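You operate a simulated robot arm through the tools that you are given. There is no shell and no other tool. Be economical: measure what you need, move in short steps, check, and stop when the job is done.

Carry out the task below with a simulated robot arm. There is one attempt and no reset: what you move stays moved.

TASK
Light the work, marker and reverse lamps on the wiper board.
Fine: the orange supply knob feeds them; leave the board's other switches as they are; leave the red supply knob.

It is judged by the outcome, as a careful person would: the job done as asked, and still so three seconds after it is handed in. It fails if anything else is knocked over, pushed out of place, dropped, spilled or broken.

THE ROBOT
A 7-joint arm with a two-finger parallel gripper on a trunk, on a base that drives. Base frame: it is fixed to the floor where the robot stands at the start and does not move with it; the origin is under the middle of the robot, x ahead of it, y to its left, z up; the surface under the hand at the start is at about z = 740. Readings come in mm, rad, newtons and seconds.
With the tool pointing down near the work surface it reaches from about 320 to 860 mm from the robot's upright axis, wherever it stands. Its first joint turns from -2.897 to 2.897 rad. Places, roughly: black horn button [400, 300, 800]; blue wiper knob [500, 500, 1000]; green window knob [500, 100, 1000]; left marker lamp [500, 500, 1600]; marker lamp switch [500, 600, 1000]; orange supply knob [500, -200, 1000]; red supply knob [500, 3100, 1100]; reverse lamp [500, -200, 1600]; reverse lamp switch [500, 300, 1000]; work lamp [500, 700, 1600]; work lamp switch [500, 700, 1000]. Payload 3.43 kg.
Tool frame: the origin (TCP) lies between the finger pads and is the grasp point; the fingertips stand 34 mm ahead of it; z points along the fingers, y is the line along which they close. The gripper opens to 128 mm. The fingers are 24 mm wide and 12 mm thick; the gripper's body (48 by 130 mm) begins 96 mm behind the TCP.
Orientation is told as [roll, pitch, yaw] about the base's x, y, z axes, in that order, counted from this pose: with the fingers straight down and closing along the base's y, the tool's x points along the base's -x, its y along +y and its z along -z.

THE INTERFACE
- The arm moves only by the tool send_rows. Its argument "rows" is a list of rows, each a list of 7 numbers: the shift along the base's x, y, z in units of 20 mm (1.0 is 20 mm), then the turn, a rotation vector about the base's x, y, z in units of 8 degrees (1.0 is 8 degrees), then the gripper command, from -1 (fully open) to 1 (shut), values between in proportion. In form: [[dx, dy, dz, ax, ay, az, grip], ...]. A call has 1 to 8 rows; each row shifts and turns the commanded pose from where the row before left it. A call with a number of a shift or a turn outside -1 to 1 is refused whole. Each row takes 0.2 s and may step no farther than 50 mm and 0.15 rad from the row before; otherwise, or with a gripper value out of range, the whole call is refused. A pose out of reach is approached as far as the arm can. The call stops where the force on the tool passes 40 N (or 10 N more than at its start, if that is more) or the arm is blocked; 0.2 s more then pass. The fingers move at their own pace (about 153 mm/s each) and stop on an object; they squeeze with about 41 N. The grip force told is the motor's: it shows also when the fingers shut on nothing. Time passes only in rows, and 0.2 s behind the last, so rows that do not move let the fingers close. It gives the time, the measured TCP pose, the force on the tool (base axes), the opening and the grip force at its end, in the units of the frame above (readings bear some noise), with the torque about the TCP (base axes, N m) and any sound that the robot's microphone picked up, and new pictures: "views" is both (left out), scene, wrist or none.
- Cameras (640 x 400 px; columns grow to the right, rows downward): "scene" is now at [152.1, 49, 1540.1]; the picture's right is [0.54, -0.84, 0.00], its down [-0.76, -0.48, -0.44] and it looks along [0.37, 0.24, -0.90] (base axes); focal length 260 px, centre (320, 200). "wrist" rides on the gripper at [76, -11, -160] in the tool frame; the picture's right is [0.15, 0.99, 0.00], its down [-0.88, 0.13, -0.46] and it looks along [-0.45, 0.07, 0.89] (tool axes); focal length 234 px, centre (320, 200). There is no depth. A picture from a camera that has moved, and an enlarged one, comes with that camera's place and axes in the base frame and with its lens. The place of the scene camera against the robot may be out by one fixed shift of up to 18 mm in any direction.
- base_move(legs): drives the robot by 1 to 6 legs, each [ahead, turn to the left] in mm and rad, along the robot's own axes; the way and the turn of a leg run together, so that a leg with both is an arc; at most 1500 mm and 3.142 rad a leg. The arm and the cameras ride along, it lands a little off, and it stops where it bumps. It gives what a move gives, and a new picture of the scene camera.
- turn_head(pan, tilt): turns the head with the scene camera to pan (to the left, within 2.304 rad either way) and tilt (down, from -0.506 to 1.204), counted from straight ahead of the robot. It gives what a move gives, and a new picture of the scene camera.
- close_up(camera, box): a new picture of the part [left, top, right, bottom] of that camera's present view, enlarged. No time passes.
- sign_off(): hands the job in; it is judged then, once.

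Work in short steps. Places have to be worked out from the pictures, the camera data and where the tool is seen: move nearer, look again, correct. Check each grasp and each placing, and mend what went wrong. You have 120 turns and 260 pictures in all, those below and enlarged ones among them. Open the gripper and draw the arm clear of the work before you hand the job in, unless the task says otherwise; then end with one line.

The tools are called after "Call:" as name(argument=value, ...) on one line, values as JSON. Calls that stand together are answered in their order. send_rows: Moves the arm, as the interface text tells. Its arguments: {"type":"object","properties":{"rows":{"type":"array"},"views":{"type":"string","enum":["both","scene","wrist","none"]}},"required":["rows"]} The other tools are called the same way: base_move (legs) drives the base; turn_head (pan, tilt) turns the head that bears the scene camera; close_up (camera, box) takes an enlarged picture of a part of a camera's view; sign_off () hands the job in.

At the start:

```text
time_s: 0.0
tool_pos: [455.1, 119.7, 1150.3]
tcp_rot: [0.001, 0.0, -0.006]
contact_force: [0.2, -0.2, 0.2]
torque: [-0.01, 0.0, -0.01]
width: 127.9
finger_force: 0.0
robot x, y, heading: [-1.9, 0.9, -0.008]
head pan, tilt: [0.572, 1.117]
```

scene: 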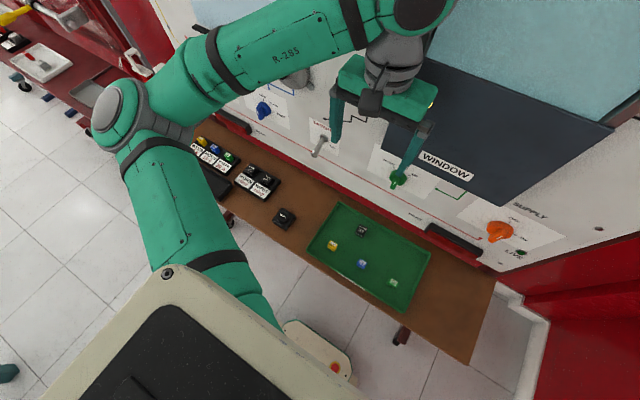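
wrist: 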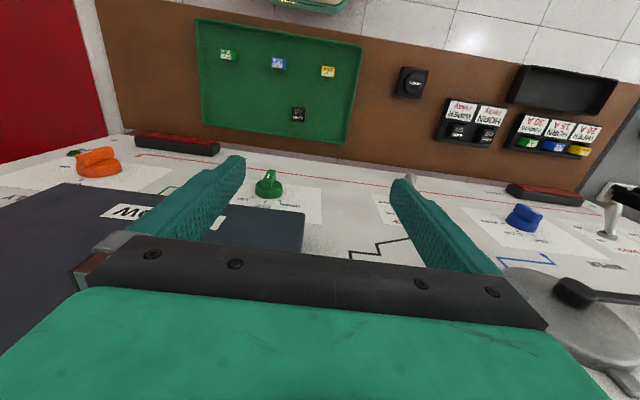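

The board stands ahead of the robot; I look at it with the head level first.

Call:
turn_head(pan=0.5, tilt=0.5)

Call:
turn_head(pan=-0.4, tilt=0.6)

Call:
turn_head(pan=1.0, tilt=0.3)

```text
time_s: 1.0
tool_pos: [454.8, 118.6, 1150.3]
tcp_rot: [0.001, 0.0, -0.007]
contact_force: [0.1, 0.1, 0.0]
torque: [-0.03, -0.01, 0.0]
width: 128.0
finger_force: 0.1
robot x, y, heading: [4.2, 5.9, -0.002]
head pan, tilt: [0.499, 0.499]
camera scene: at [179.9, 59.0, 1588.8], right [0.48, -0.88, 0.0], down [-0.42, -0.23, -0.88], along [0.77, 0.42, -0.48], focal length 260 px, centre (320, 200)
```

scene: 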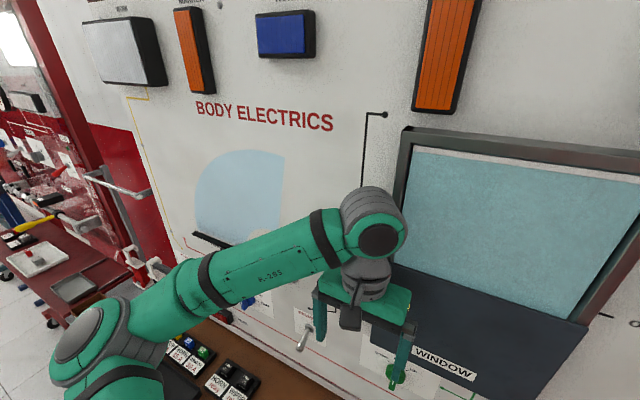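

```text
time_s: 2.2
tool_pos: [455.0, 119.2, 1152.5]
tcp_rot: [0.001, 0.002, -0.008]
contact_force: [-0.2, 0.2, 0.8]
torque: [-0.02, 0.0, -0.02]
width: 128.0
finger_force: 0.0
robot x, y, heading: [-1.1, 0.9, -0.001]
head pan, tilt: [-0.4, 0.6]
camera scene: at [181.2, -18.9, 1579.8], right [-0.39, -0.92, 0.0], down [-0.52, 0.22, -0.83], along [0.76, -0.32, -0.56], focal length 260 px, centre (320, 200)
```

scene: 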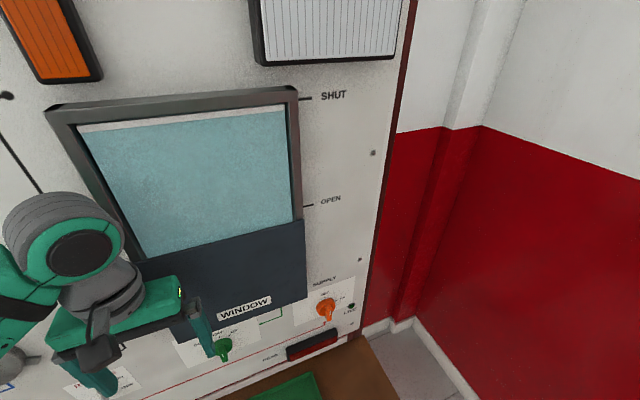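

```text
time_s: 3.7
tool_pos: [454.5, 119.3, 1150.4]
tcp_rot: [0.002, -0.002, -0.008]
contact_force: [0.4, 0.3, 0.2]
torque: [0.0, 0.06, -0.01]
width: 127.7
finger_force: 0.1
robot x, y, heading: [-3.8, 2.3, -0.004]
head pan, tilt: [1.0, 0.3]
camera scene: at [150.6, 94.1, 1607.3], right [0.84, -0.54, 0.0], down [-0.16, -0.25, -0.96], along [0.52, 0.8, -0.3], focal length 260 px, centre (320, 200)
```

scene: 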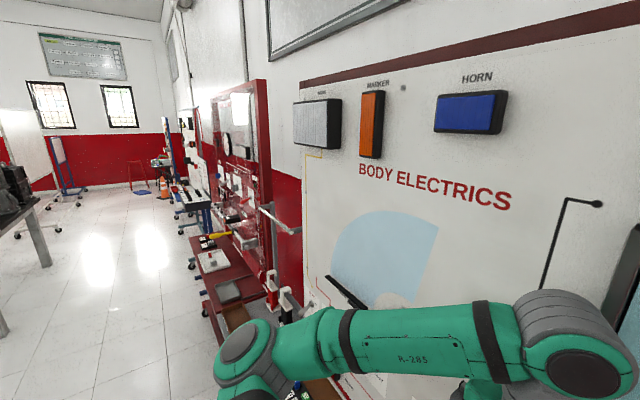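

Now closer looks at the supply, switches and fuses.

Call:
turn_head(pan=-0.4, tilt=0.9)

Call:
close_up(camera="scene", box=[160, 80, 400, 230])

Call:
close_up(camera="wrist", box=[360, 40, 640, 215])

Call:
turn_head(pan=0.9, tilt=1.0)

Call:
close_up(camera="scene", box=[200, 50, 520, 250])

```text
time_s: 5.3
tool_pos: [455.8, 118.0, 1151.0]
tcp_rot: [0.0, -0.001, -0.008]
contact_force: [0.1, -0.7, -0.1]
torque: [-0.01, -0.01, -0.01]
width: 127.9
finger_force: 0.1
robot x, y, heading: [-4.6, 1.6, -0.003]
head pan, tilt: [-0.4, 0.901]
camera scene: at [169.4, -13.9, 1555.1], right [-0.39, -0.92, 0.0], down [-0.72, 0.31, -0.62], along [0.57, -0.24, -0.78], focal length 260 px, centre (320, 200)
```

scene: 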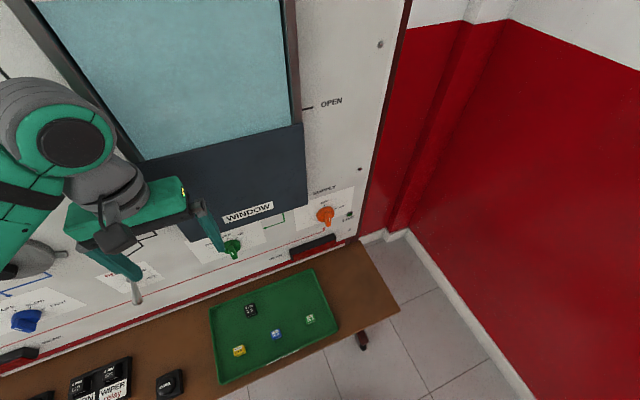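

```text
2.67 times, centred on (280, 155) of scene
camera zoom: at [169.4, -13.9, 1555.1], right [-0.39, -0.92, 0.0], down [-0.72, 0.31, -0.62], along [0.57, -0.24, -0.78], focal length 695 px, centre (427, 320)
```

zoom: 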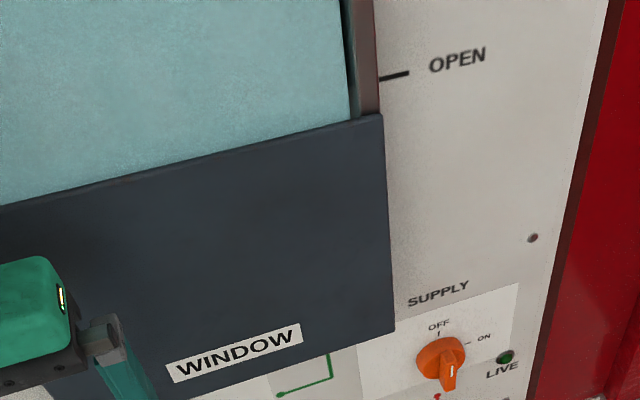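

```text
2.29 times, centred on (500, 128) of wrist
camera zoom: at [378.4, 108.1, 1311.5], right [-0.14, 0.99, 0.0], down [0.88, 0.12, 0.46], along [0.45, 0.06, -0.89], focal length 535 px, centre (-91, 366)
```

zoom: 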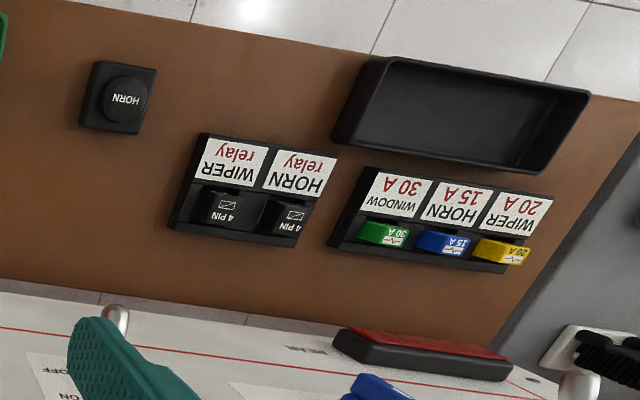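

```text
time_s: 6.7
tool_pos: [455.3, 117.7, 1150.5]
tcp_rot: [0.0, 0.001, -0.007]
contact_force: [0.1, 0.0, 0.0]
torque: [-0.02, 0.02, 0.01]
width: 127.7
finger_force: 0.0
robot x, y, heading: [-2.1, -0.2, -0.0]
head pan, tilt: [0.901, 1.0]
camera scene: at [143.4, 70.1, 1547.8], right [0.78, -0.62, 0.0], down [-0.53, -0.66, -0.54], along [0.34, 0.42, -0.84], focal length 260 px, centre (320, 200)
```

scene: 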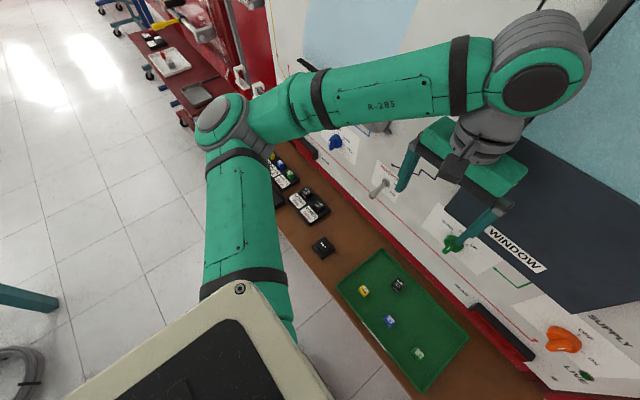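

```text
2.00 times, centred on (360, 150) of scene
camera zoom: at [143.4, 70.1, 1547.8], right [0.78, -0.62, 0.0], down [-0.53, -0.66, -0.54], along [0.34, 0.42, -0.84], focal length 521 px, centre (240, 300)
```

zoom: 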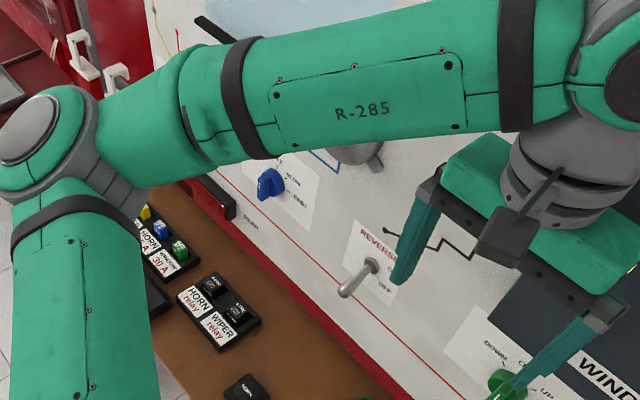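

Supply knob has OFF / ON marks and something lower; I need a better look. I back up a bit to have room, then level the tool toward the board.

Call:
base_move(legs=[[-200, 0]])

Call:
send_rows(rows=[[0, -1, 0, 0, -1, 0, 0], [0, -1, 0, 0, -1, 0, 0], [0, -1, 0, 0, -1, 0, 0], [0, -1, 0, 0, -1, 0, 0], [0, -1, 0, 0, -1, 0, 0], [0, -1, 0, 0, -1, 0, 0]])

```text
time_s: 8.3
tool_pos: [252.9, 118.0, 1150.1]
tcp_rot: [0.001, 0.0, -0.006]
contact_force: [0.6, 0.6, 0.3]
torque: [0.0, 0.02, -0.03]
width: 127.9
finger_force: 0.0
robot x, y, heading: [-206.5, 1.7, 0.002]
head pan, tilt: [0.901, 1.0]
camera scene: at [-59.3, 70.7, 1547.8], right [0.78, -0.62, 0.0], down [-0.52, -0.66, -0.54], along [0.34, 0.42, -0.84], focal length 260 px, centre (320, 200)
```

scene: 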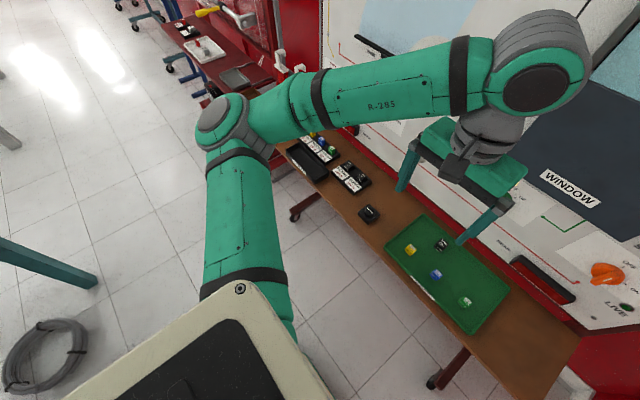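

```text
time_s: 9.8
tool_pos: [336.7, 4.7, 1188.1]
tcp_rot: [0.007, -0.838, -0.009]
contact_force: [0.4, 0.5, -0.1]
torque: [-0.02, -0.02, 0.01]
width: 63.9
finger_force: 0.1
out of reach, approached as far as the arm can: row 4, 5, 6
robot x, y, heading: [-205.8, 3.7, -0.001]
head pan, tilt: [0.901, 1.0]
camera scene: at [-59.4, 70.8, 1547.8], right [0.78, -0.62, 0.0], down [-0.52, -0.66, -0.54], along [0.34, 0.42, -0.84], focal length 260 px, centre (320, 200)
camera wrist: at [166.0, -5.7, 1239.6], right [-0.09, 0.99, -0.1], down [0.25, 0.12, 0.96], along [0.96, 0.06, -0.26], focal length 234 px, centre (320, 200)
```

scene: 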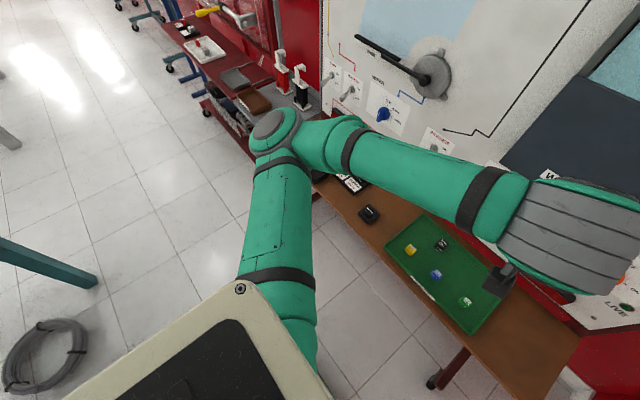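
wrist: 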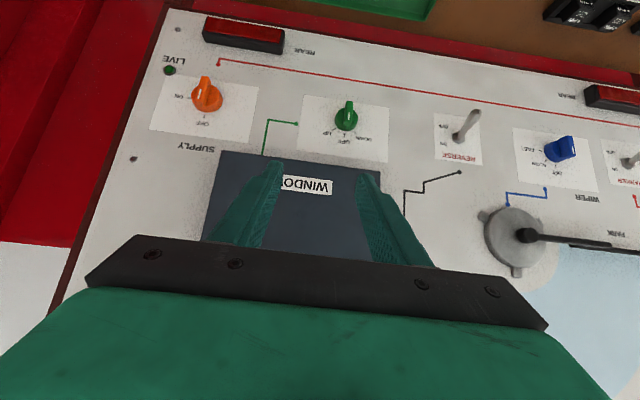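

Good view; I take a closeup of the knobs and toggles.

Call:
close_up(camera="wrist", box=[130, 20, 400, 190])

Call:
close_up(camera="wrist", box=[400, 60, 640, 210])

```text
2.35 times, centred on (265, 105) of wrist
camera zoom: at [166.0, -5.7, 1239.6], right [-0.09, 0.99, -0.1], down [0.25, 0.12, 0.96], along [0.96, 0.06, -0.26], focal length 551 px, centre (449, 424)
```

zoom: 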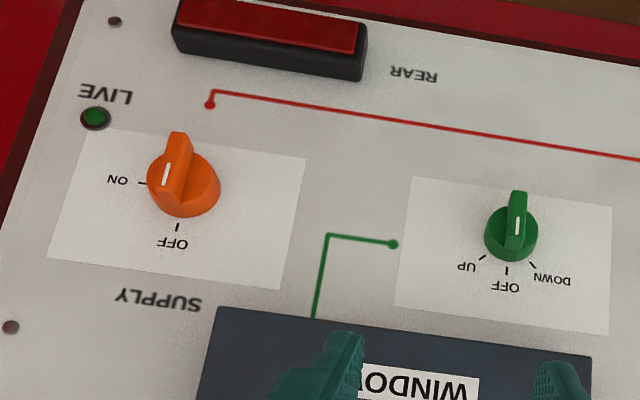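

```text
2.67 times, centred on (520, 135) of wrist
camera zoom: at [166.0, -5.7, 1239.6], right [-0.09, 0.99, -0.1], down [0.25, 0.12, 0.96], along [0.96, 0.06, -0.26], focal length 624 px, centre (-213, 373)
```

zoom: 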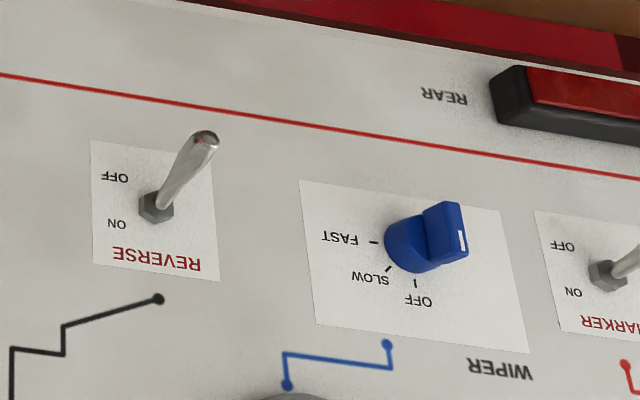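

Supply at OFF (up); ON lies 90° clockwise. The knob is near y −204, z 975. I level the tool and approach that line.

Call:
send_rows(rows=[[0.6, -1, -1, 0, -0.65, 0, -0.2], [0.6, -1, -1, 0, -0.65, 0, -0.2], [0.6, -1, -1, 0, -0.65, 0, -0.2], [0.6, -1, -1, 0, -0.65, 0, -0.2], [0.6, -1, -1, 0, -0.65, 0, -0.2], [0.6, -1, -1, 0, -0.65, 0, -0.2], [0.6, -1, -1, 0, -0.65, 0, -0.2], [0.6, -1, -1, 0, -0.65, 0, -0.2]])

```text
time_s: 11.6
tool_pos: [451.7, -156.4, 1031.9]
tcp_rot: [0.975, -1.559, -0.975]
contact_force: [-0.9, -0.3, 0.3]
torque: [0.0, 0.02, -0.01]
width: 76.8
finger_force: 0.1
out of reach, approached as far as the arm can: row 1, 2
robot x, y, heading: [-203.3, 2.2, -0.0]
head pan, tilt: [0.901, 1.0]
camera scene: at [-59.2, 70.7, 1547.8], right [0.78, -0.62, 0.0], down [-0.52, -0.66, -0.54], along [0.34, 0.42, -0.84], focal length 260 px, centre (320, 200)
camera wrist: at [290.8, -167.0, 958.1], right [0.0, 0.99, -0.14], down [-0.45, 0.12, 0.88], along [0.89, 0.06, 0.45], focal length 234 px, centre (320, 200)
```

scene: 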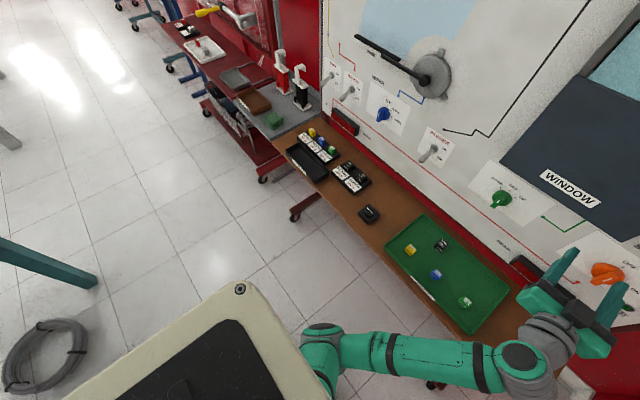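
wrist: 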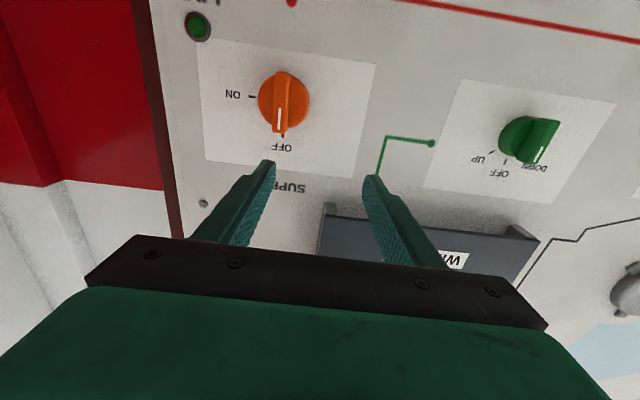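

Knob axis is about y −194, z 978, front at x ≈ 510. I align first, still back from the board.

Call:
send_rows(rows=[[0, -0.95, -0.9, 0, 0, 0, 0.1], [0, -0.95, -0.9, 0, 0, 0, 0.1], [0, 0, -0.9, 0, 0, 0, 0.1]])

Call:
turn_head(pan=-0.15, tilt=0.7)

```text
time_s: 12.3
tool_pos: [450.7, -194.3, 978.4]
tcp_rot: [0.748, -1.561, -0.75]
contact_force: [-0.4, 0.1, -0.3]
torque: [-0.01, -0.01, -0.02]
width: 58.0
finger_force: 0.0
robot x, y, heading: [-202.6, -0.4, -0.007]
head pan, tilt: [0.901, 1.0]
camera scene: at [-59.2, 70.6, 1547.8], right [0.78, -0.62, 0.0], down [-0.52, -0.66, -0.54], along [0.34, 0.42, -0.84], focal length 260 px, centre (320, 200)
camera wrist: at [289.9, -204.8, 903.9], right [0.0, 0.99, -0.14], down [-0.45, 0.12, 0.89], along [0.89, 0.06, 0.44], focal length 234 px, centre (320, 200)
```

scene: 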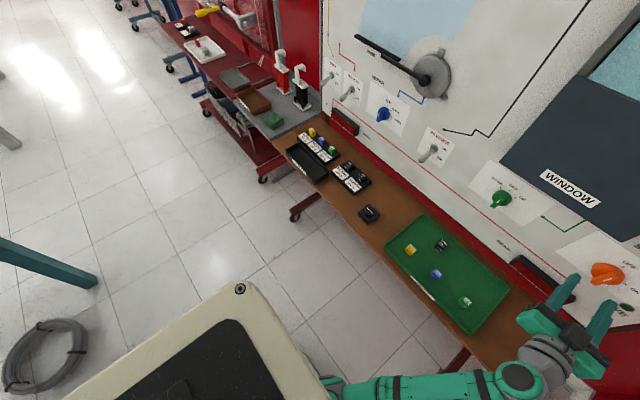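
wrist: 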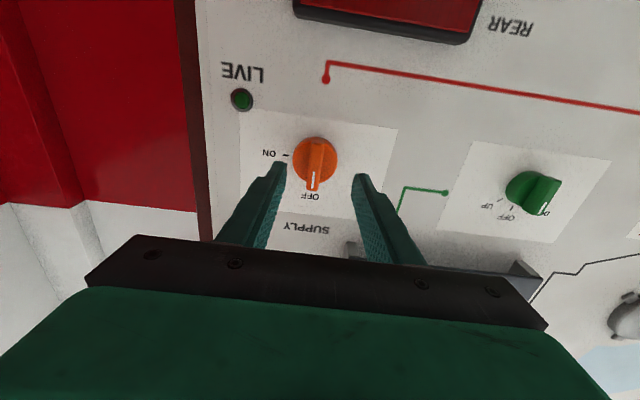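

```text
time_s: 13.7
tool_pos: [451.2, -193.4, 979.0]
tcp_rot: [0.757, -1.56, -0.758]
contact_force: [-0.6, 0.2, -0.2]
torque: [0.0, 0.06, -0.02]
width: 57.7
finger_force: 0.0
robot x, y, heading: [-203.6, 0.0, -0.004]
head pan, tilt: [-0.15, 0.7]
camera scene: at [-18.8, 3.2, 1571.2], right [-0.15, -0.99, 0.0], down [-0.64, 0.1, -0.76], along [0.76, -0.12, -0.64], focal length 260 px, centre (320, 200)
```

scene: 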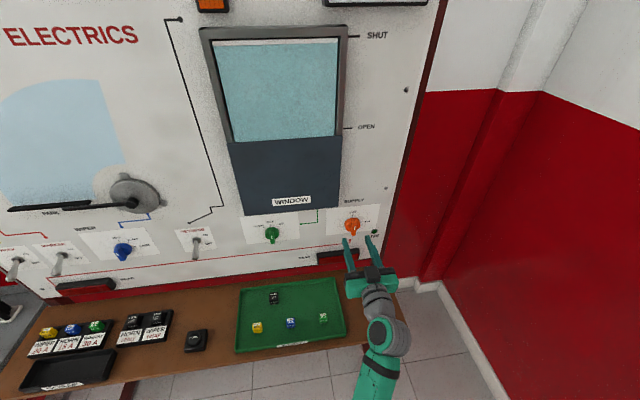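

Aligned within a few mm. Advance slowly to the knob.

Call:
send_rows(rows=[[0.8, -0.15, 0, 0, 0, 0, 0.1], [0.8, 0, 0, 0, 0, 0, 0.1], [0.8, 0, 0, 0, 0, 0, 0.1]])

Call:
close_up(camera="scene", box=[300, 180, 420, 255])

```text
time_s: 14.4
tool_pos: [498.8, -197.3, 978.5]
tcp_rot: [0.758, -1.56, -0.76]
contact_force: [0.2, -0.5, 0.3]
torque: [-0.03, 0.01, 0.0]
width: 57.4
finger_force: 0.2
robot x, y, heading: [-203.6, 1.5, -0.005]
head pan, tilt: [-0.15, 0.7]
camera scene: at [-18.8, 3.1, 1571.2], right [-0.15, -0.99, 0.0], down [-0.64, 0.1, -0.77], along [0.76, -0.12, -0.64], focal length 260 px, centre (320, 200)
camera wrist: at [338.0, -208.0, 904.4], right [0.0, 0.99, -0.14], down [-0.45, 0.12, 0.88], along [0.89, 0.06, 0.44], focal length 234 px, centre (320, 200)
```

scene: 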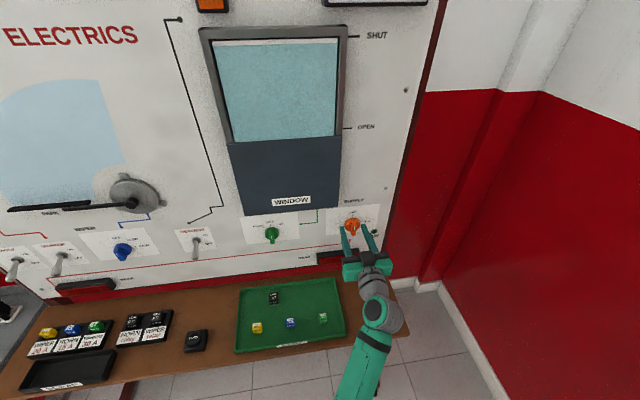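
wrist: 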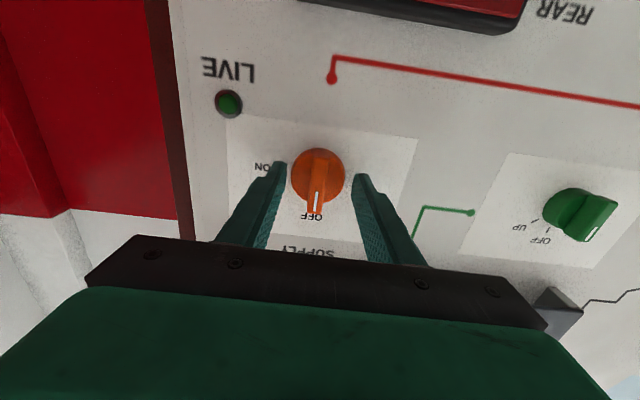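

```text
5.33 times, centred on (360, 218) of scene
camera zoom: at [-18.8, 3.1, 1571.2], right [-0.15, -0.99, 0.0], down [-0.64, 0.1, -0.77], along [0.76, -0.12, -0.64], focal length 1389 px, centre (107, 107)
```

zoom: 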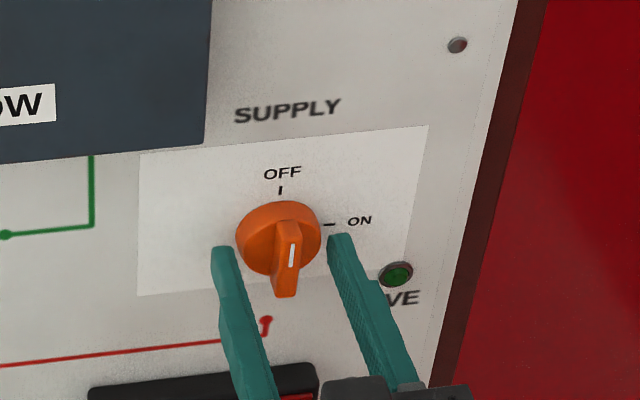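

The fingertips are still just short of the bar; I go on in small steps.

Call:
send_rows(rows=[[0.4, 0, 0, 0, 0, 0, 0.1], [0.4, 0, 0, 0, 0, 0, 0.1]])

Call:
close_up(camera="scene", box=[300, 180, 420, 255])

```text
time_s: 15.1
tool_pos: [511.5, -198.9, 978.1]
tcp_rot: [0.598, -1.56, -0.601]
contact_force: [-17.5, 6.8, 1.6]
torque: [-0.06, -0.27, -0.36]
width: 53.9
finger_force: 0.0
robot x, y, heading: [-204.1, 3.6, 0.0]
head pan, tilt: [-0.15, 0.7]
stopped in row 2: the force on the tool passed its limit at 47 N (the readings are from after the stop); the commanded pose is now the measured one
camera scene: at [-20.1, 3.4, 1571.3], right [-0.15, -0.99, 0.0], down [-0.64, 0.1, -0.77], along [0.76, -0.12, -0.64], focal length 260 px, centre (320, 200)
camera wrist: at [350.1, -209.3, 904.3], right [0.0, 0.99, -0.14], down [-0.45, 0.13, 0.89], along [0.89, 0.06, 0.44], focal length 234 px, centre (320, 200)
```

scene: 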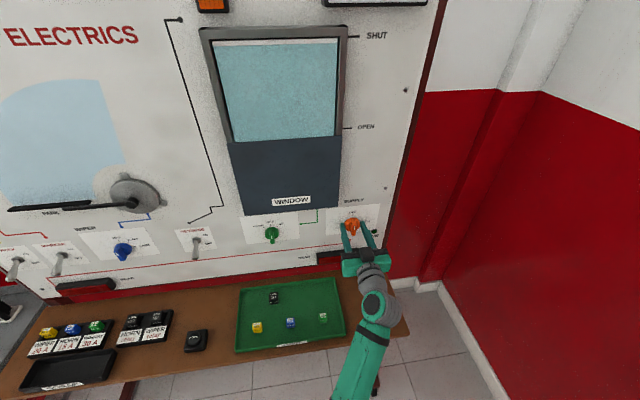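
wrist: 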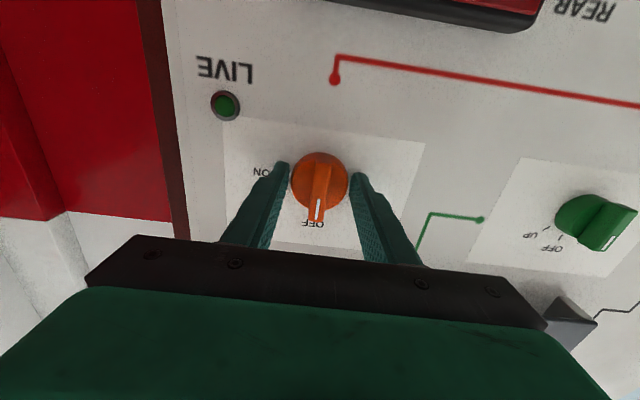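

```text
5.33 times, centred on (360, 218) of scene
camera zoom: at [-20.1, 3.4, 1571.3], right [-0.15, -0.99, 0.0], down [-0.64, 0.1, -0.77], along [0.76, -0.12, -0.64], focal length 1389 px, centre (107, 107)
```

zoom: 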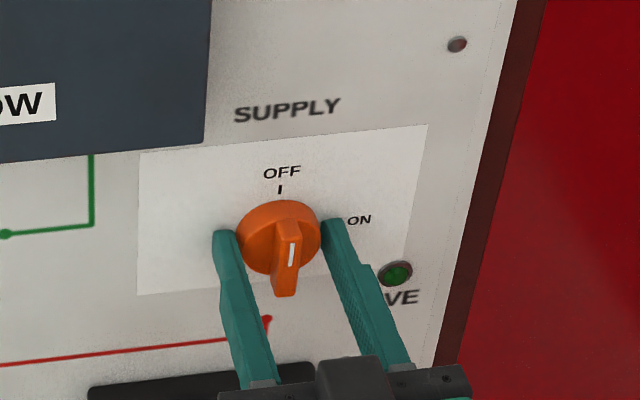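

Tips met the board (board face x ≈ 546). I back off 20 mm to be on the bar rather than the disc, and close.

Call:
send_rows(rows=[[-1, 0, 0, 0, 0, 0, 0.1], [-0.1, 0.05, 0, 0, 0, 0, 0.1], [0, 0, 0, 0, 0, 0, 1], [0, 0, 0, 0, 0, 0, 1], [0, 0, 0, 0, 0, 0, 1]])

Call:
close_up(camera="scene", box=[300, 180, 420, 255])

```text
time_s: 16.3
tool_pos: [490.5, -198.4, 979.1]
tcp_rot: [0.595, -1.56, -0.6]
contact_force: [5.0, -5.4, 0.4]
torque: [-0.02, 0.4, -0.22]
width: 13.0
finger_force: 44.5
robot x, y, heading: [-203.5, 3.3, -0.007]
head pan, tilt: [-0.15, 0.7]
camera scene: at [-19.0, 2.9, 1571.2], right [-0.15, -0.99, 0.0], down [-0.64, 0.1, -0.76], along [0.76, -0.12, -0.64], focal length 260 px, centre (320, 200)
camera wrist: at [328.5, -208.9, 903.8], right [0.0, 0.99, -0.14], down [-0.45, 0.13, 0.89], along [0.89, 0.06, 0.44], focal length 234 px, centre (320, 200)
```

scene: 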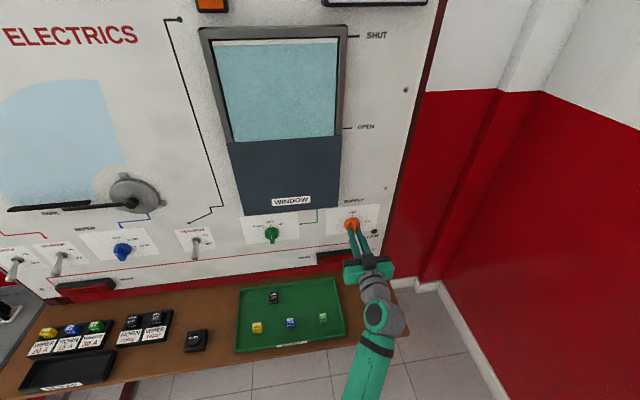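
wrist: 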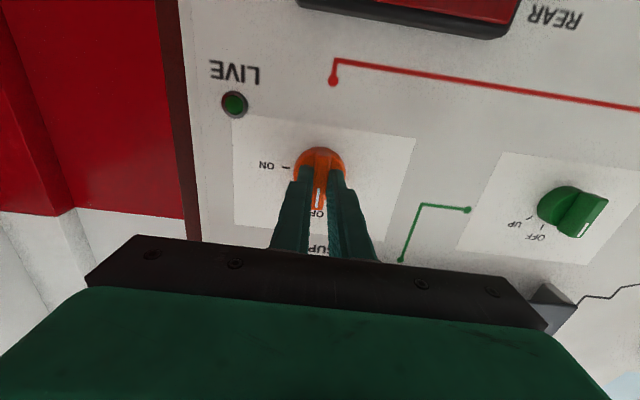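

```text
5.33 times, centred on (360, 218) of scene
camera zoom: at [-19.0, 2.9, 1571.2], right [-0.15, -0.99, 0.0], down [-0.64, 0.1, -0.76], along [0.76, -0.12, -0.64], focal length 1389 px, centre (107, 107)
```

zoom: 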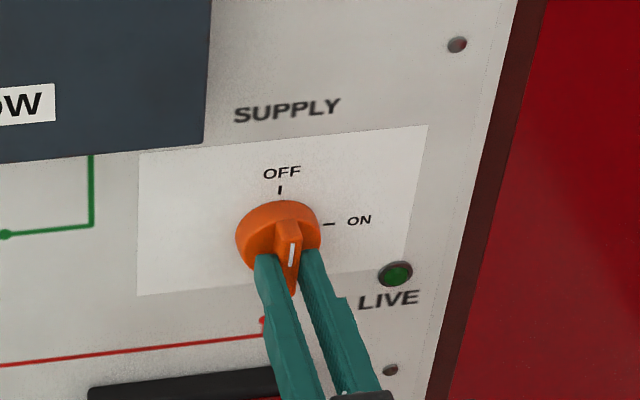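

Bar gripped (13 mm). Turning clockwise.

Call:
send_rows(rows=[[0, 0, 0, 1, 0, 0, 1], [0, 0, 0, 1, 0, 0, 1], [0, 0, 0, 1, 0, 0, 1], [0, 0, 0, 1, 0, 0, 1], [0, 0, 0, 1, 0, 0, 1], [0, 0, 0, 1, 0, 0, 1]])

Call:
close_up(camera="scene", box=[300, 180, 420, 255])

```text
time_s: 17.7
tool_pos: [490.9, -197.7, 978.6]
tcp_rot: [1.561, -0.724, -1.556]
contact_force: [-14.6, 6.2, 3.8]
torque: [-0.02, -0.39, -0.33]
width: 13.0
finger_force: 44.6
robot x, y, heading: [-205.3, -1.2, -0.006]
head pan, tilt: [-0.15, 0.7]
camera scene: at [-19.9, 3.4, 1571.3], right [-0.15, -0.99, 0.0], down [-0.64, 0.1, -0.77], along [0.76, -0.12, -0.64], focal length 260 px, centre (320, 200)
camera wrist: at [328.5, -149.0, 921.5], right [0.0, 0.76, 0.64], down [-0.45, -0.58, 0.68], along [0.89, -0.29, 0.34], focal length 234 px, centre (320, 200)
```

scene: 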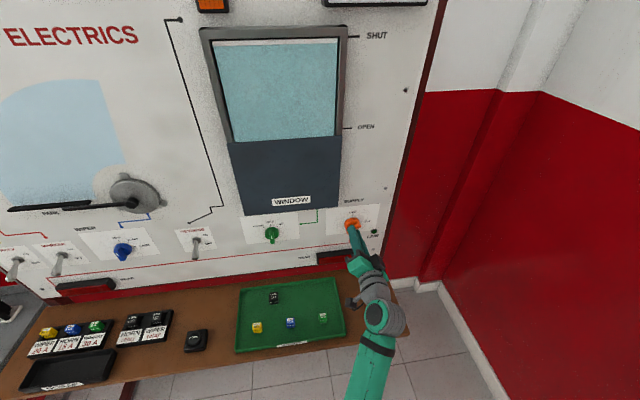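
wrist: 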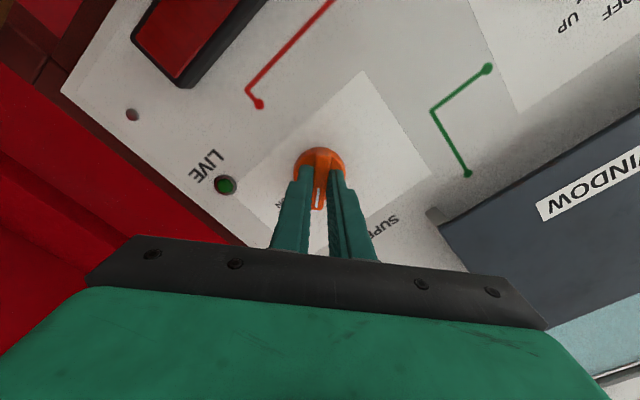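

```text
5.33 times, centred on (360, 218) of scene
camera zoom: at [-19.9, 3.4, 1571.3], right [-0.15, -0.99, 0.0], down [-0.64, 0.1, -0.77], along [0.76, -0.12, -0.64], focal length 1389 px, centre (107, 107)
```

zoom: 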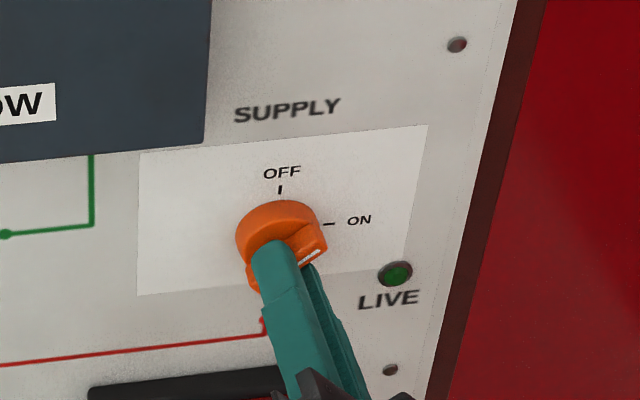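

The knob follows. Another 42° to go.

Call:
send_rows(rows=[[0, 0, 0, 1, 0, 0, 1], [0, 0, 0, 1, 0, 0, 1], [0, 0, 0, 1, 0, 0, 1], [0, 0, 0, 1, 0, 0, 1], [0, 0, 0, 1, 0, 0, 1], [0, 0, 0, 0.4, 0, 0, 1]])

Call:
close_up(camera="scene", box=[300, 180, 420, 255])

```text
time_s: 19.1
tool_pos: [489.4, -196.7, 979.6]
tcp_rot: [1.572, 0.028, -1.558]
contact_force: [-12.7, 16.3, 24.3]
torque: [-1.25, -0.26, 0.61]
width: 13.0
finger_force: 44.6
robot x, y, heading: [-200.4, 1.0, -0.007]
head pan, tilt: [-0.15, 0.7]
camera scene: at [-20.3, 4.0, 1571.4], right [-0.15, -0.99, 0.0], down [-0.64, 0.1, -0.77], along [0.76, -0.12, -0.64], focal length 260 px, centre (320, 200)
camera wrist: at [328.5, -122.5, 971.1], right [0.0, 0.12, 0.99], down [-0.45, -0.89, 0.11], along [0.9, -0.44, 0.06], focal length 234 px, centre (320, 200)
```

scene: 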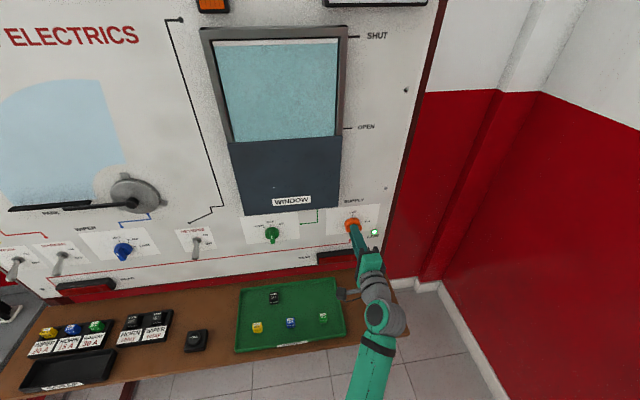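
wrist: 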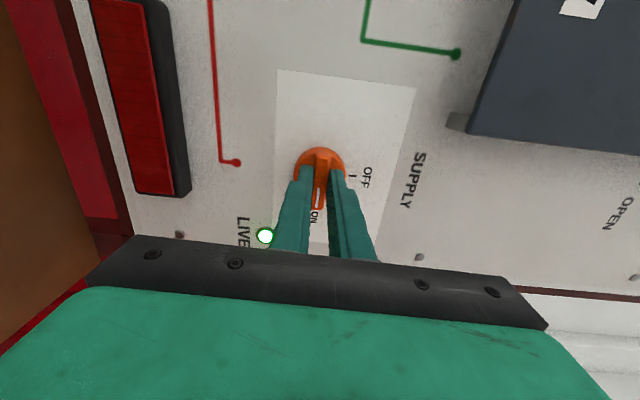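

```text
5.33 times, centred on (360, 218) of scene
camera zoom: at [-20.3, 4.0, 1571.4], right [-0.15, -0.99, 0.0], down [-0.64, 0.1, -0.77], along [0.76, -0.12, -0.64], focal length 1389 px, centre (107, 107)
```

zoom: 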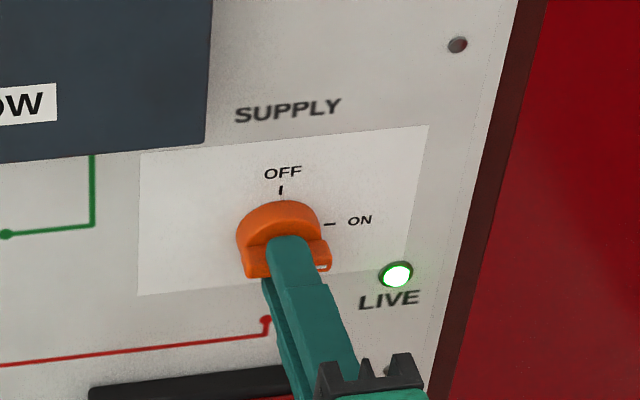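

LIVE is lit. Release and draw back, rolling back to level.

Call:
send_rows(rows=[[0, 0, 0, 0, 0, 0, 0.5], [-0.5, 0, 0, 0, 0, 0, 0.3], [-1, 0, 0, 0, 0, 0, 0.3], [-1, 0, 0, 0, 0, 0, 0.3], [-1, 0, 0, -1, 0, 0, 0.3], [-1, 0.5, 0, -1, 0, 0, 0.3], [0, 1, 0, -1, 0, 0, 0.3], [0, 1, 0, -1, 0, 0, 0.3]])

Call:
send_rows(rows=[[0, 1, 0, -1, 0, 0, 0.3], [0, 1, 0, -1, 0, 0, 0.3], [0, 1, 0, -1, 0, 0, 0.3], [0, 1, 0, -1, 0, 0, 0.3], [0, 1, 0, -1, 0, 0, 0.3], [0, 1, 0, -1, 0, 0, 0.3], [0, 1, 0, -1, 0, 0, 0.3], [0, 1, 0, -0.4, 0, 0, 1]])

```text
time_s: 20.9
tool_pos: [399.2, -148.0, 977.1]
tcp_rot: [1.563, -0.531, -1.56]
contact_force: [-0.3, 0.7, 0.5]
torque: [-0.01, 0.0, -0.01]
width: 44.7
finger_force: 0.0
robot x, y, heading: [-206.0, 0.3, -0.002]
head pan, tilt: [-0.15, 0.7]
camera scene: at [-19.2, 3.1, 1571.2], right [-0.15, -0.99, 0.0], down [-0.64, 0.1, -0.77], along [0.76, -0.12, -0.64], focal length 260 px, centre (320, 200)
camera wrist: at [238.3, -89.2, 930.7], right [0.0, 0.63, 0.78], down [-0.45, -0.7, 0.56], along [0.9, -0.35, 0.28], focal length 234 px, centre (320, 200)
```

scene: 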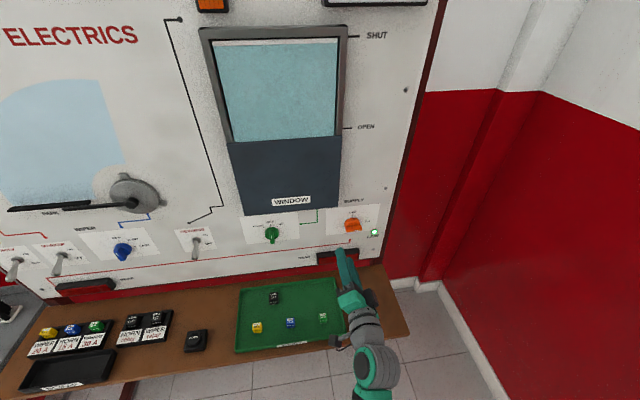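
wrist: 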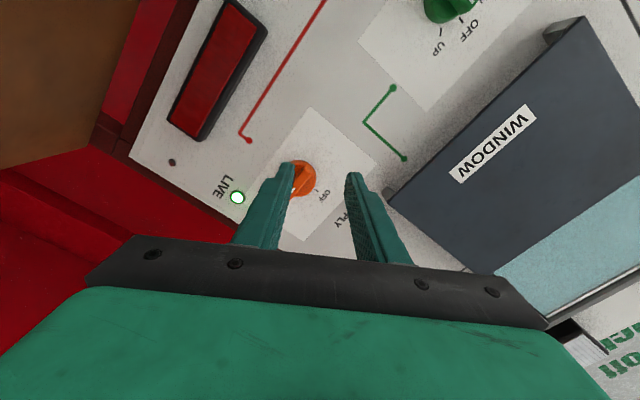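

```text
time_s: 22.7
tool_pos: [400.2, 10.8, 977.5]
tcp_rot: [0.497, -1.56, -0.502]
contact_force: [-0.2, 0.1, 0.1]
torque: [0.0, 0.01, -0.01]
width: 0.0
finger_force: 33.0
robot x, y, heading: [-202.2, 2.6, -0.005]
head pan, tilt: [-0.15, 0.7]
camera scene: at [-19.2, 3.2, 1571.2], right [-0.15, -0.99, 0.0], down [-0.64, 0.1, -0.77], along [0.76, -0.12, -0.64], focal length 260 px, centre (320, 200)
camera wrist: at [238.8, 1.0, 903.4], right [0.0, 0.99, -0.14], down [-0.45, 0.13, 0.89], along [0.89, 0.06, 0.44], focal length 234 px, centre (320, 200)
```

scene: 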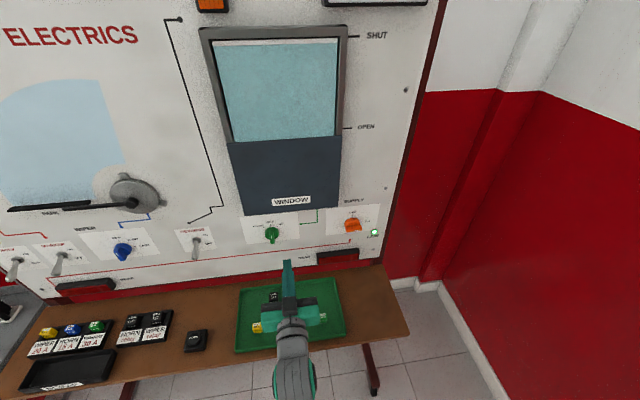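
wrist: 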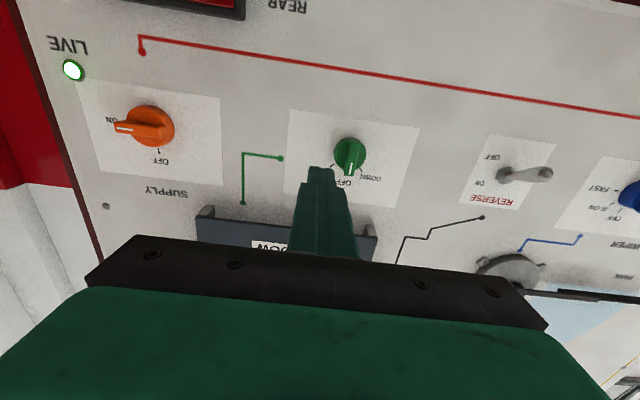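

Supply shows ON, LIVE lit. Reverse toggle: pivot ≈ (546, 269, 981), lever tip ≈ (486, 269, 957), pointing down = OFF. I bring the closed fingers over to y 269, below the lever.

Call:
send_rows(rows=[[0, 1, -1, 0, 0, 0, 1], [0, 1, -1, 0, 0, 0, 1], [0, 1, -1, 0, 0, 0, 1], [0, 1, 0, 0, 0, 0, 1], [0, 1, 0, 0, 0, 0, 1], [0, 1, 0, 0, 0, 0, 1], [0, 1, 0, 0, 0, 0, 1], [0, 1, 0, 0, 0, 0, 1]], views="none")

Call:
send_rows(rows=[[0, 1, 0, 0, 0, 0, 1], [0, 1, 0, 0, 0, 0, 1], [0, 1, 0, 0, 0, 0, 1], [0, 1, 0, 0, 0, 0, 1], [0, 0.9, 0, 0, 0, 0, 1]])

```text
time_s: 24.5
tool_pos: [400.0, 171.6, 917.6]
tcp_rot: [0.574, -1.557, -0.576]
contact_force: [0.0, 0.3, -0.6]
torque: [-0.01, 0.0, 0.0]
width: 0.1
finger_force: 33.3
robot x, y, heading: [-203.8, 1.6, -0.006]
head pan, tilt: [-0.15, 0.7]
```

```text
time_s: 25.7
tool_pos: [399.6, 270.0, 916.9]
tcp_rot: [0.616, -1.558, -0.62]
contact_force: [0.2, 0.6, -0.2]
torque: [-0.02, 0.02, 0.01]
width: 0.1
finger_force: 33.4
robot x, y, heading: [-203.6, 4.0, -0.004]
head pan, tilt: [-0.15, 0.7]
camera scene: at [-19.2, 3.2, 1571.2], right [-0.15, -0.99, 0.0], down [-0.64, 0.1, -0.77], along [0.76, -0.12, -0.64], focal length 260 px, centre (320, 200)
camera wrist: at [238.9, 259.8, 843.4], right [0.0, 0.99, -0.14], down [-0.45, 0.13, 0.89], along [0.89, 0.06, 0.44], focal length 234 px, centre (320, 200)
```

scene: 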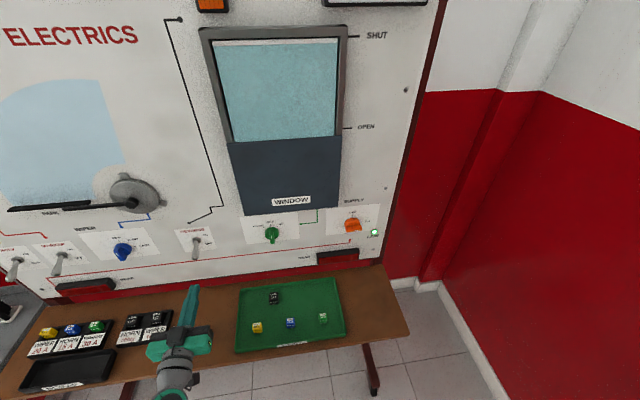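
wrist: 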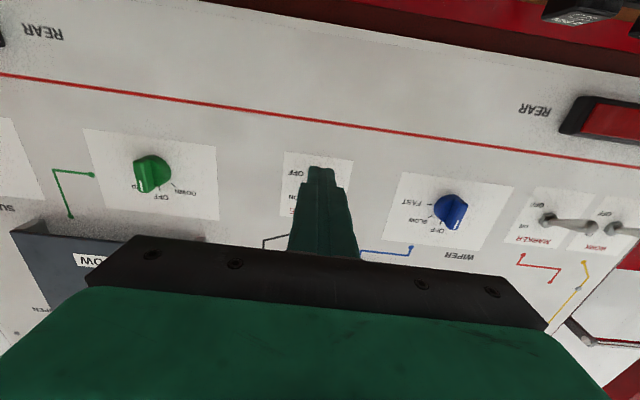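

Aligned in y under the lever. Advance 66 mm below it, then look before lifting.

Call:
send_rows(rows=[[0.8, 0, 0, 0, 0, 0, 1], [0.8, 0, 0, 0, 0, 0, 1], [0.8, 0, 0, 0, 0, 0, 1], [0.9, 0, 0, 0, 0, 0, 1]], views="wrist")

Call:
turn_head(pan=0.35, tilt=0.75)

Call:
close_up(camera="scene", box=[240, 120, 440, 245])

```text
time_s: 26.7
tool_pos: [465.5, 270.3, 916.6]
tcp_rot: [0.635, -1.559, -0.638]
contact_force: [-0.4, 0.0, 0.0]
torque: [0.05, -0.02, -0.03]
width: 0.0
finger_force: 33.2
robot x, y, heading: [-201.3, 4.8, -0.008]
head pan, tilt: [-0.15, 0.7]
camera wrist: at [305.2, 259.6, 843.3], right [0.0, 0.99, -0.14], down [-0.45, 0.12, 0.89], along [0.89, 0.06, 0.44], focal length 234 px, centre (320, 200)
```

wrist: 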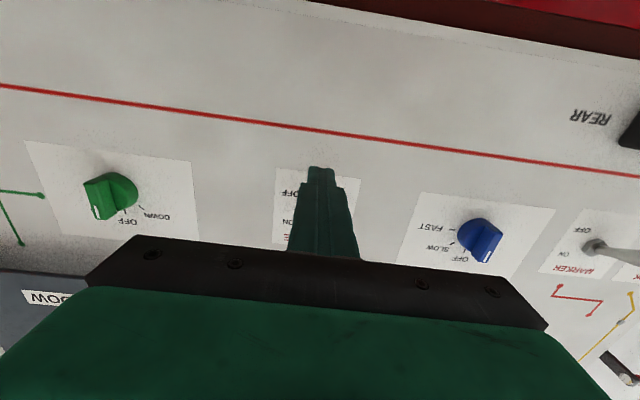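

```text
time_s: 27.6
tool_pos: [466.7, 270.5, 917.3]
tcp_rot: [0.596, -1.557, -0.599]
contact_force: [-0.1, 0.2, -0.1]
torque: [0.02, 0.01, 0.02]
width: 0.0
finger_force: 32.8
robot x, y, heading: [-209.0, 2.2, -0.0]
head pan, tilt: [0.351, 0.75]
camera scene: at [-25.2, 44.3, 1567.0], right [0.34, -0.94, 0.0], down [-0.64, -0.23, -0.73], along [0.69, 0.25, -0.68], focal length 260 px, centre (320, 200)
```

scene: 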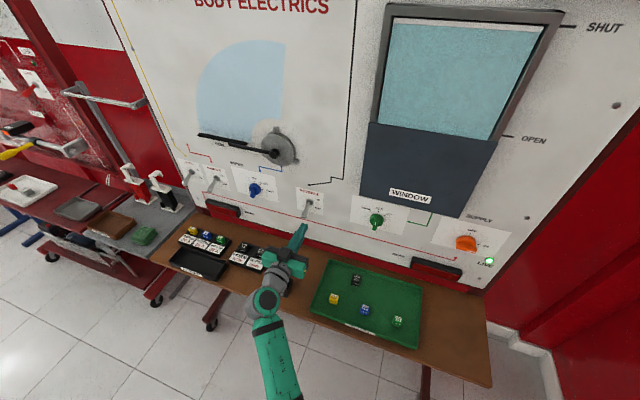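

```text
3.20 times, centred on (340, 182) of scene
camera zoom: at [-25.2, 44.3, 1567.0], right [0.34, -0.94, 0.0], down [-0.64, -0.23, -0.73], along [0.69, 0.25, -0.68], focal length 834 px, centre (256, 256)
```

zoom: 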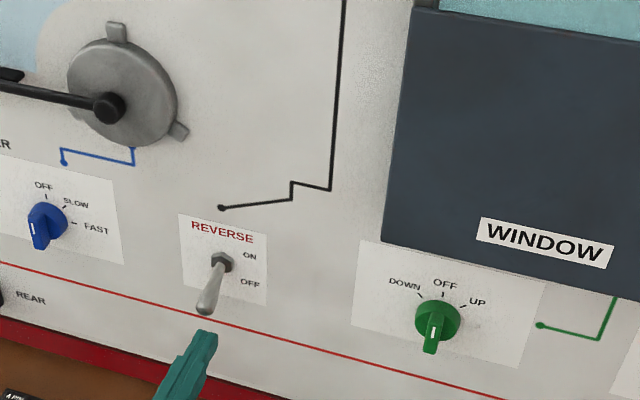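

Aligned within ~3 mm. Lift the lever.

Call:
send_rows(rows=[[0, 0, 0.75, 0, 0, 0, 1], [0, 0, 0.75, 0, 0, 0, 1], [0, 0, 0.75, 0, 0, 0, 1], [0, 0, 0.75, 0, 0, 0, 1]], views="wrist")

Call:
close_up(camera="scene", box=[240, 120, 440, 245])

```text
time_s: 28.6
tool_pos: [466.5, 270.4, 976.7]
tcp_rot: [0.473, -1.557, -0.475]
contact_force: [0.0, 0.4, -3.5]
torque: [-0.01, 0.11, 0.01]
width: 0.0
finger_force: 33.2
robot x, y, heading: [-204.4, 1.4, -0.005]
head pan, tilt: [0.351, 0.75]
camera wrist: at [304.8, 259.5, 903.1], right [0.0, 0.99, -0.14], down [-0.44, 0.13, 0.89], along [0.9, 0.06, 0.44], focal length 234 px, centre (320, 200)
```

wrist: 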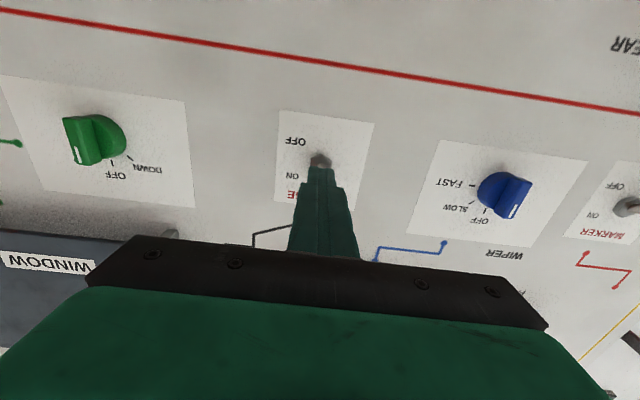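

```text
3.20 times, centred on (340, 182) of scene
camera zoom: at [-25.1, 44.5, 1566.9], right [0.34, -0.94, 0.0], down [-0.64, -0.23, -0.73], along [0.69, 0.25, -0.68], focal length 834 px, centre (256, 256)
```

zoom: 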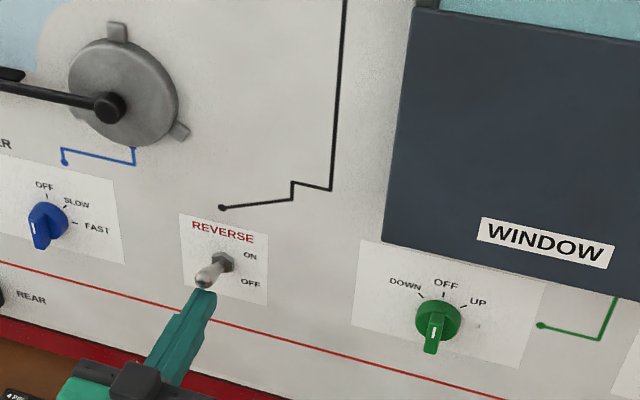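

The lever is rising; continue upward with a slight advance unneeded.

Call:
send_rows(rows=[[0, 0, 0.6, 0, 0, 0, 1], [0, 0, 0.6, 0, 0, 0, 1]], views="wrist")

Call:
close_up(camera="scene", box=[240, 120, 440, 245])

```text
time_s: 29.1
tool_pos: [465.6, 269.2, 978.1]
tcp_rot: [0.116, -1.537, -0.122]
contact_force: [-1.9, 0.2, -6.5]
torque: [-0.04, 0.13, 0.0]
width: 0.2
finger_force: 33.2
robot x, y, heading: [-205.7, 3.1, -0.003]
head pan, tilt: [0.351, 0.75]
stopped in row 2: the force on the tool passed its limit at 48 N (the readings are from after the stop); the commanded pose is now the measured one
camera wrist: at [302.6, 259.7, 907.6], right [0.0, 0.99, -0.14], down [-0.43, 0.13, 0.9], along [0.9, 0.06, 0.42], focal length 234 px, centre (320, 200)
```

wrist: 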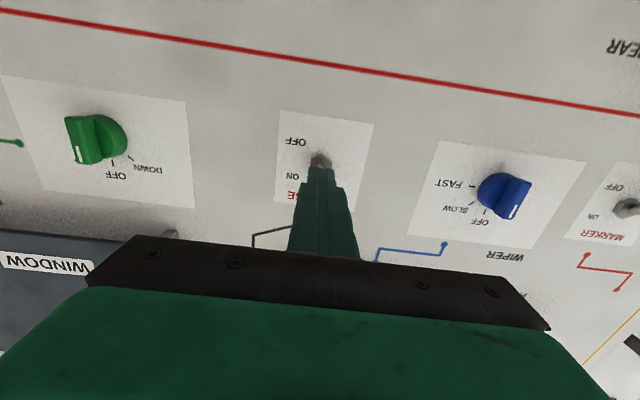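

```text
3.20 times, centred on (340, 182) of scene
camera zoom: at [-25.3, 44.5, 1566.9], right [0.34, -0.94, 0.0], down [-0.64, -0.23, -0.73], along [0.69, 0.25, -0.68], focal length 834 px, centre (256, 256)
```

zoom: 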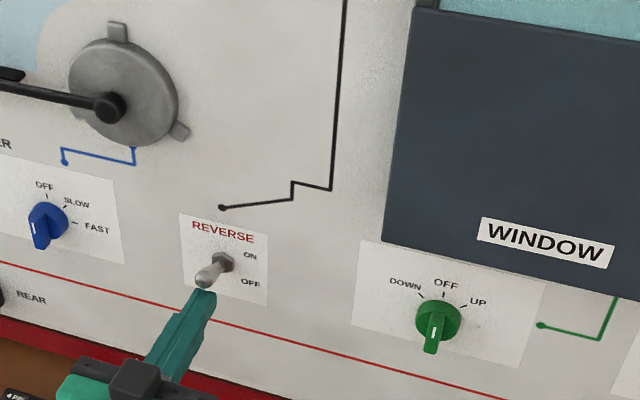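

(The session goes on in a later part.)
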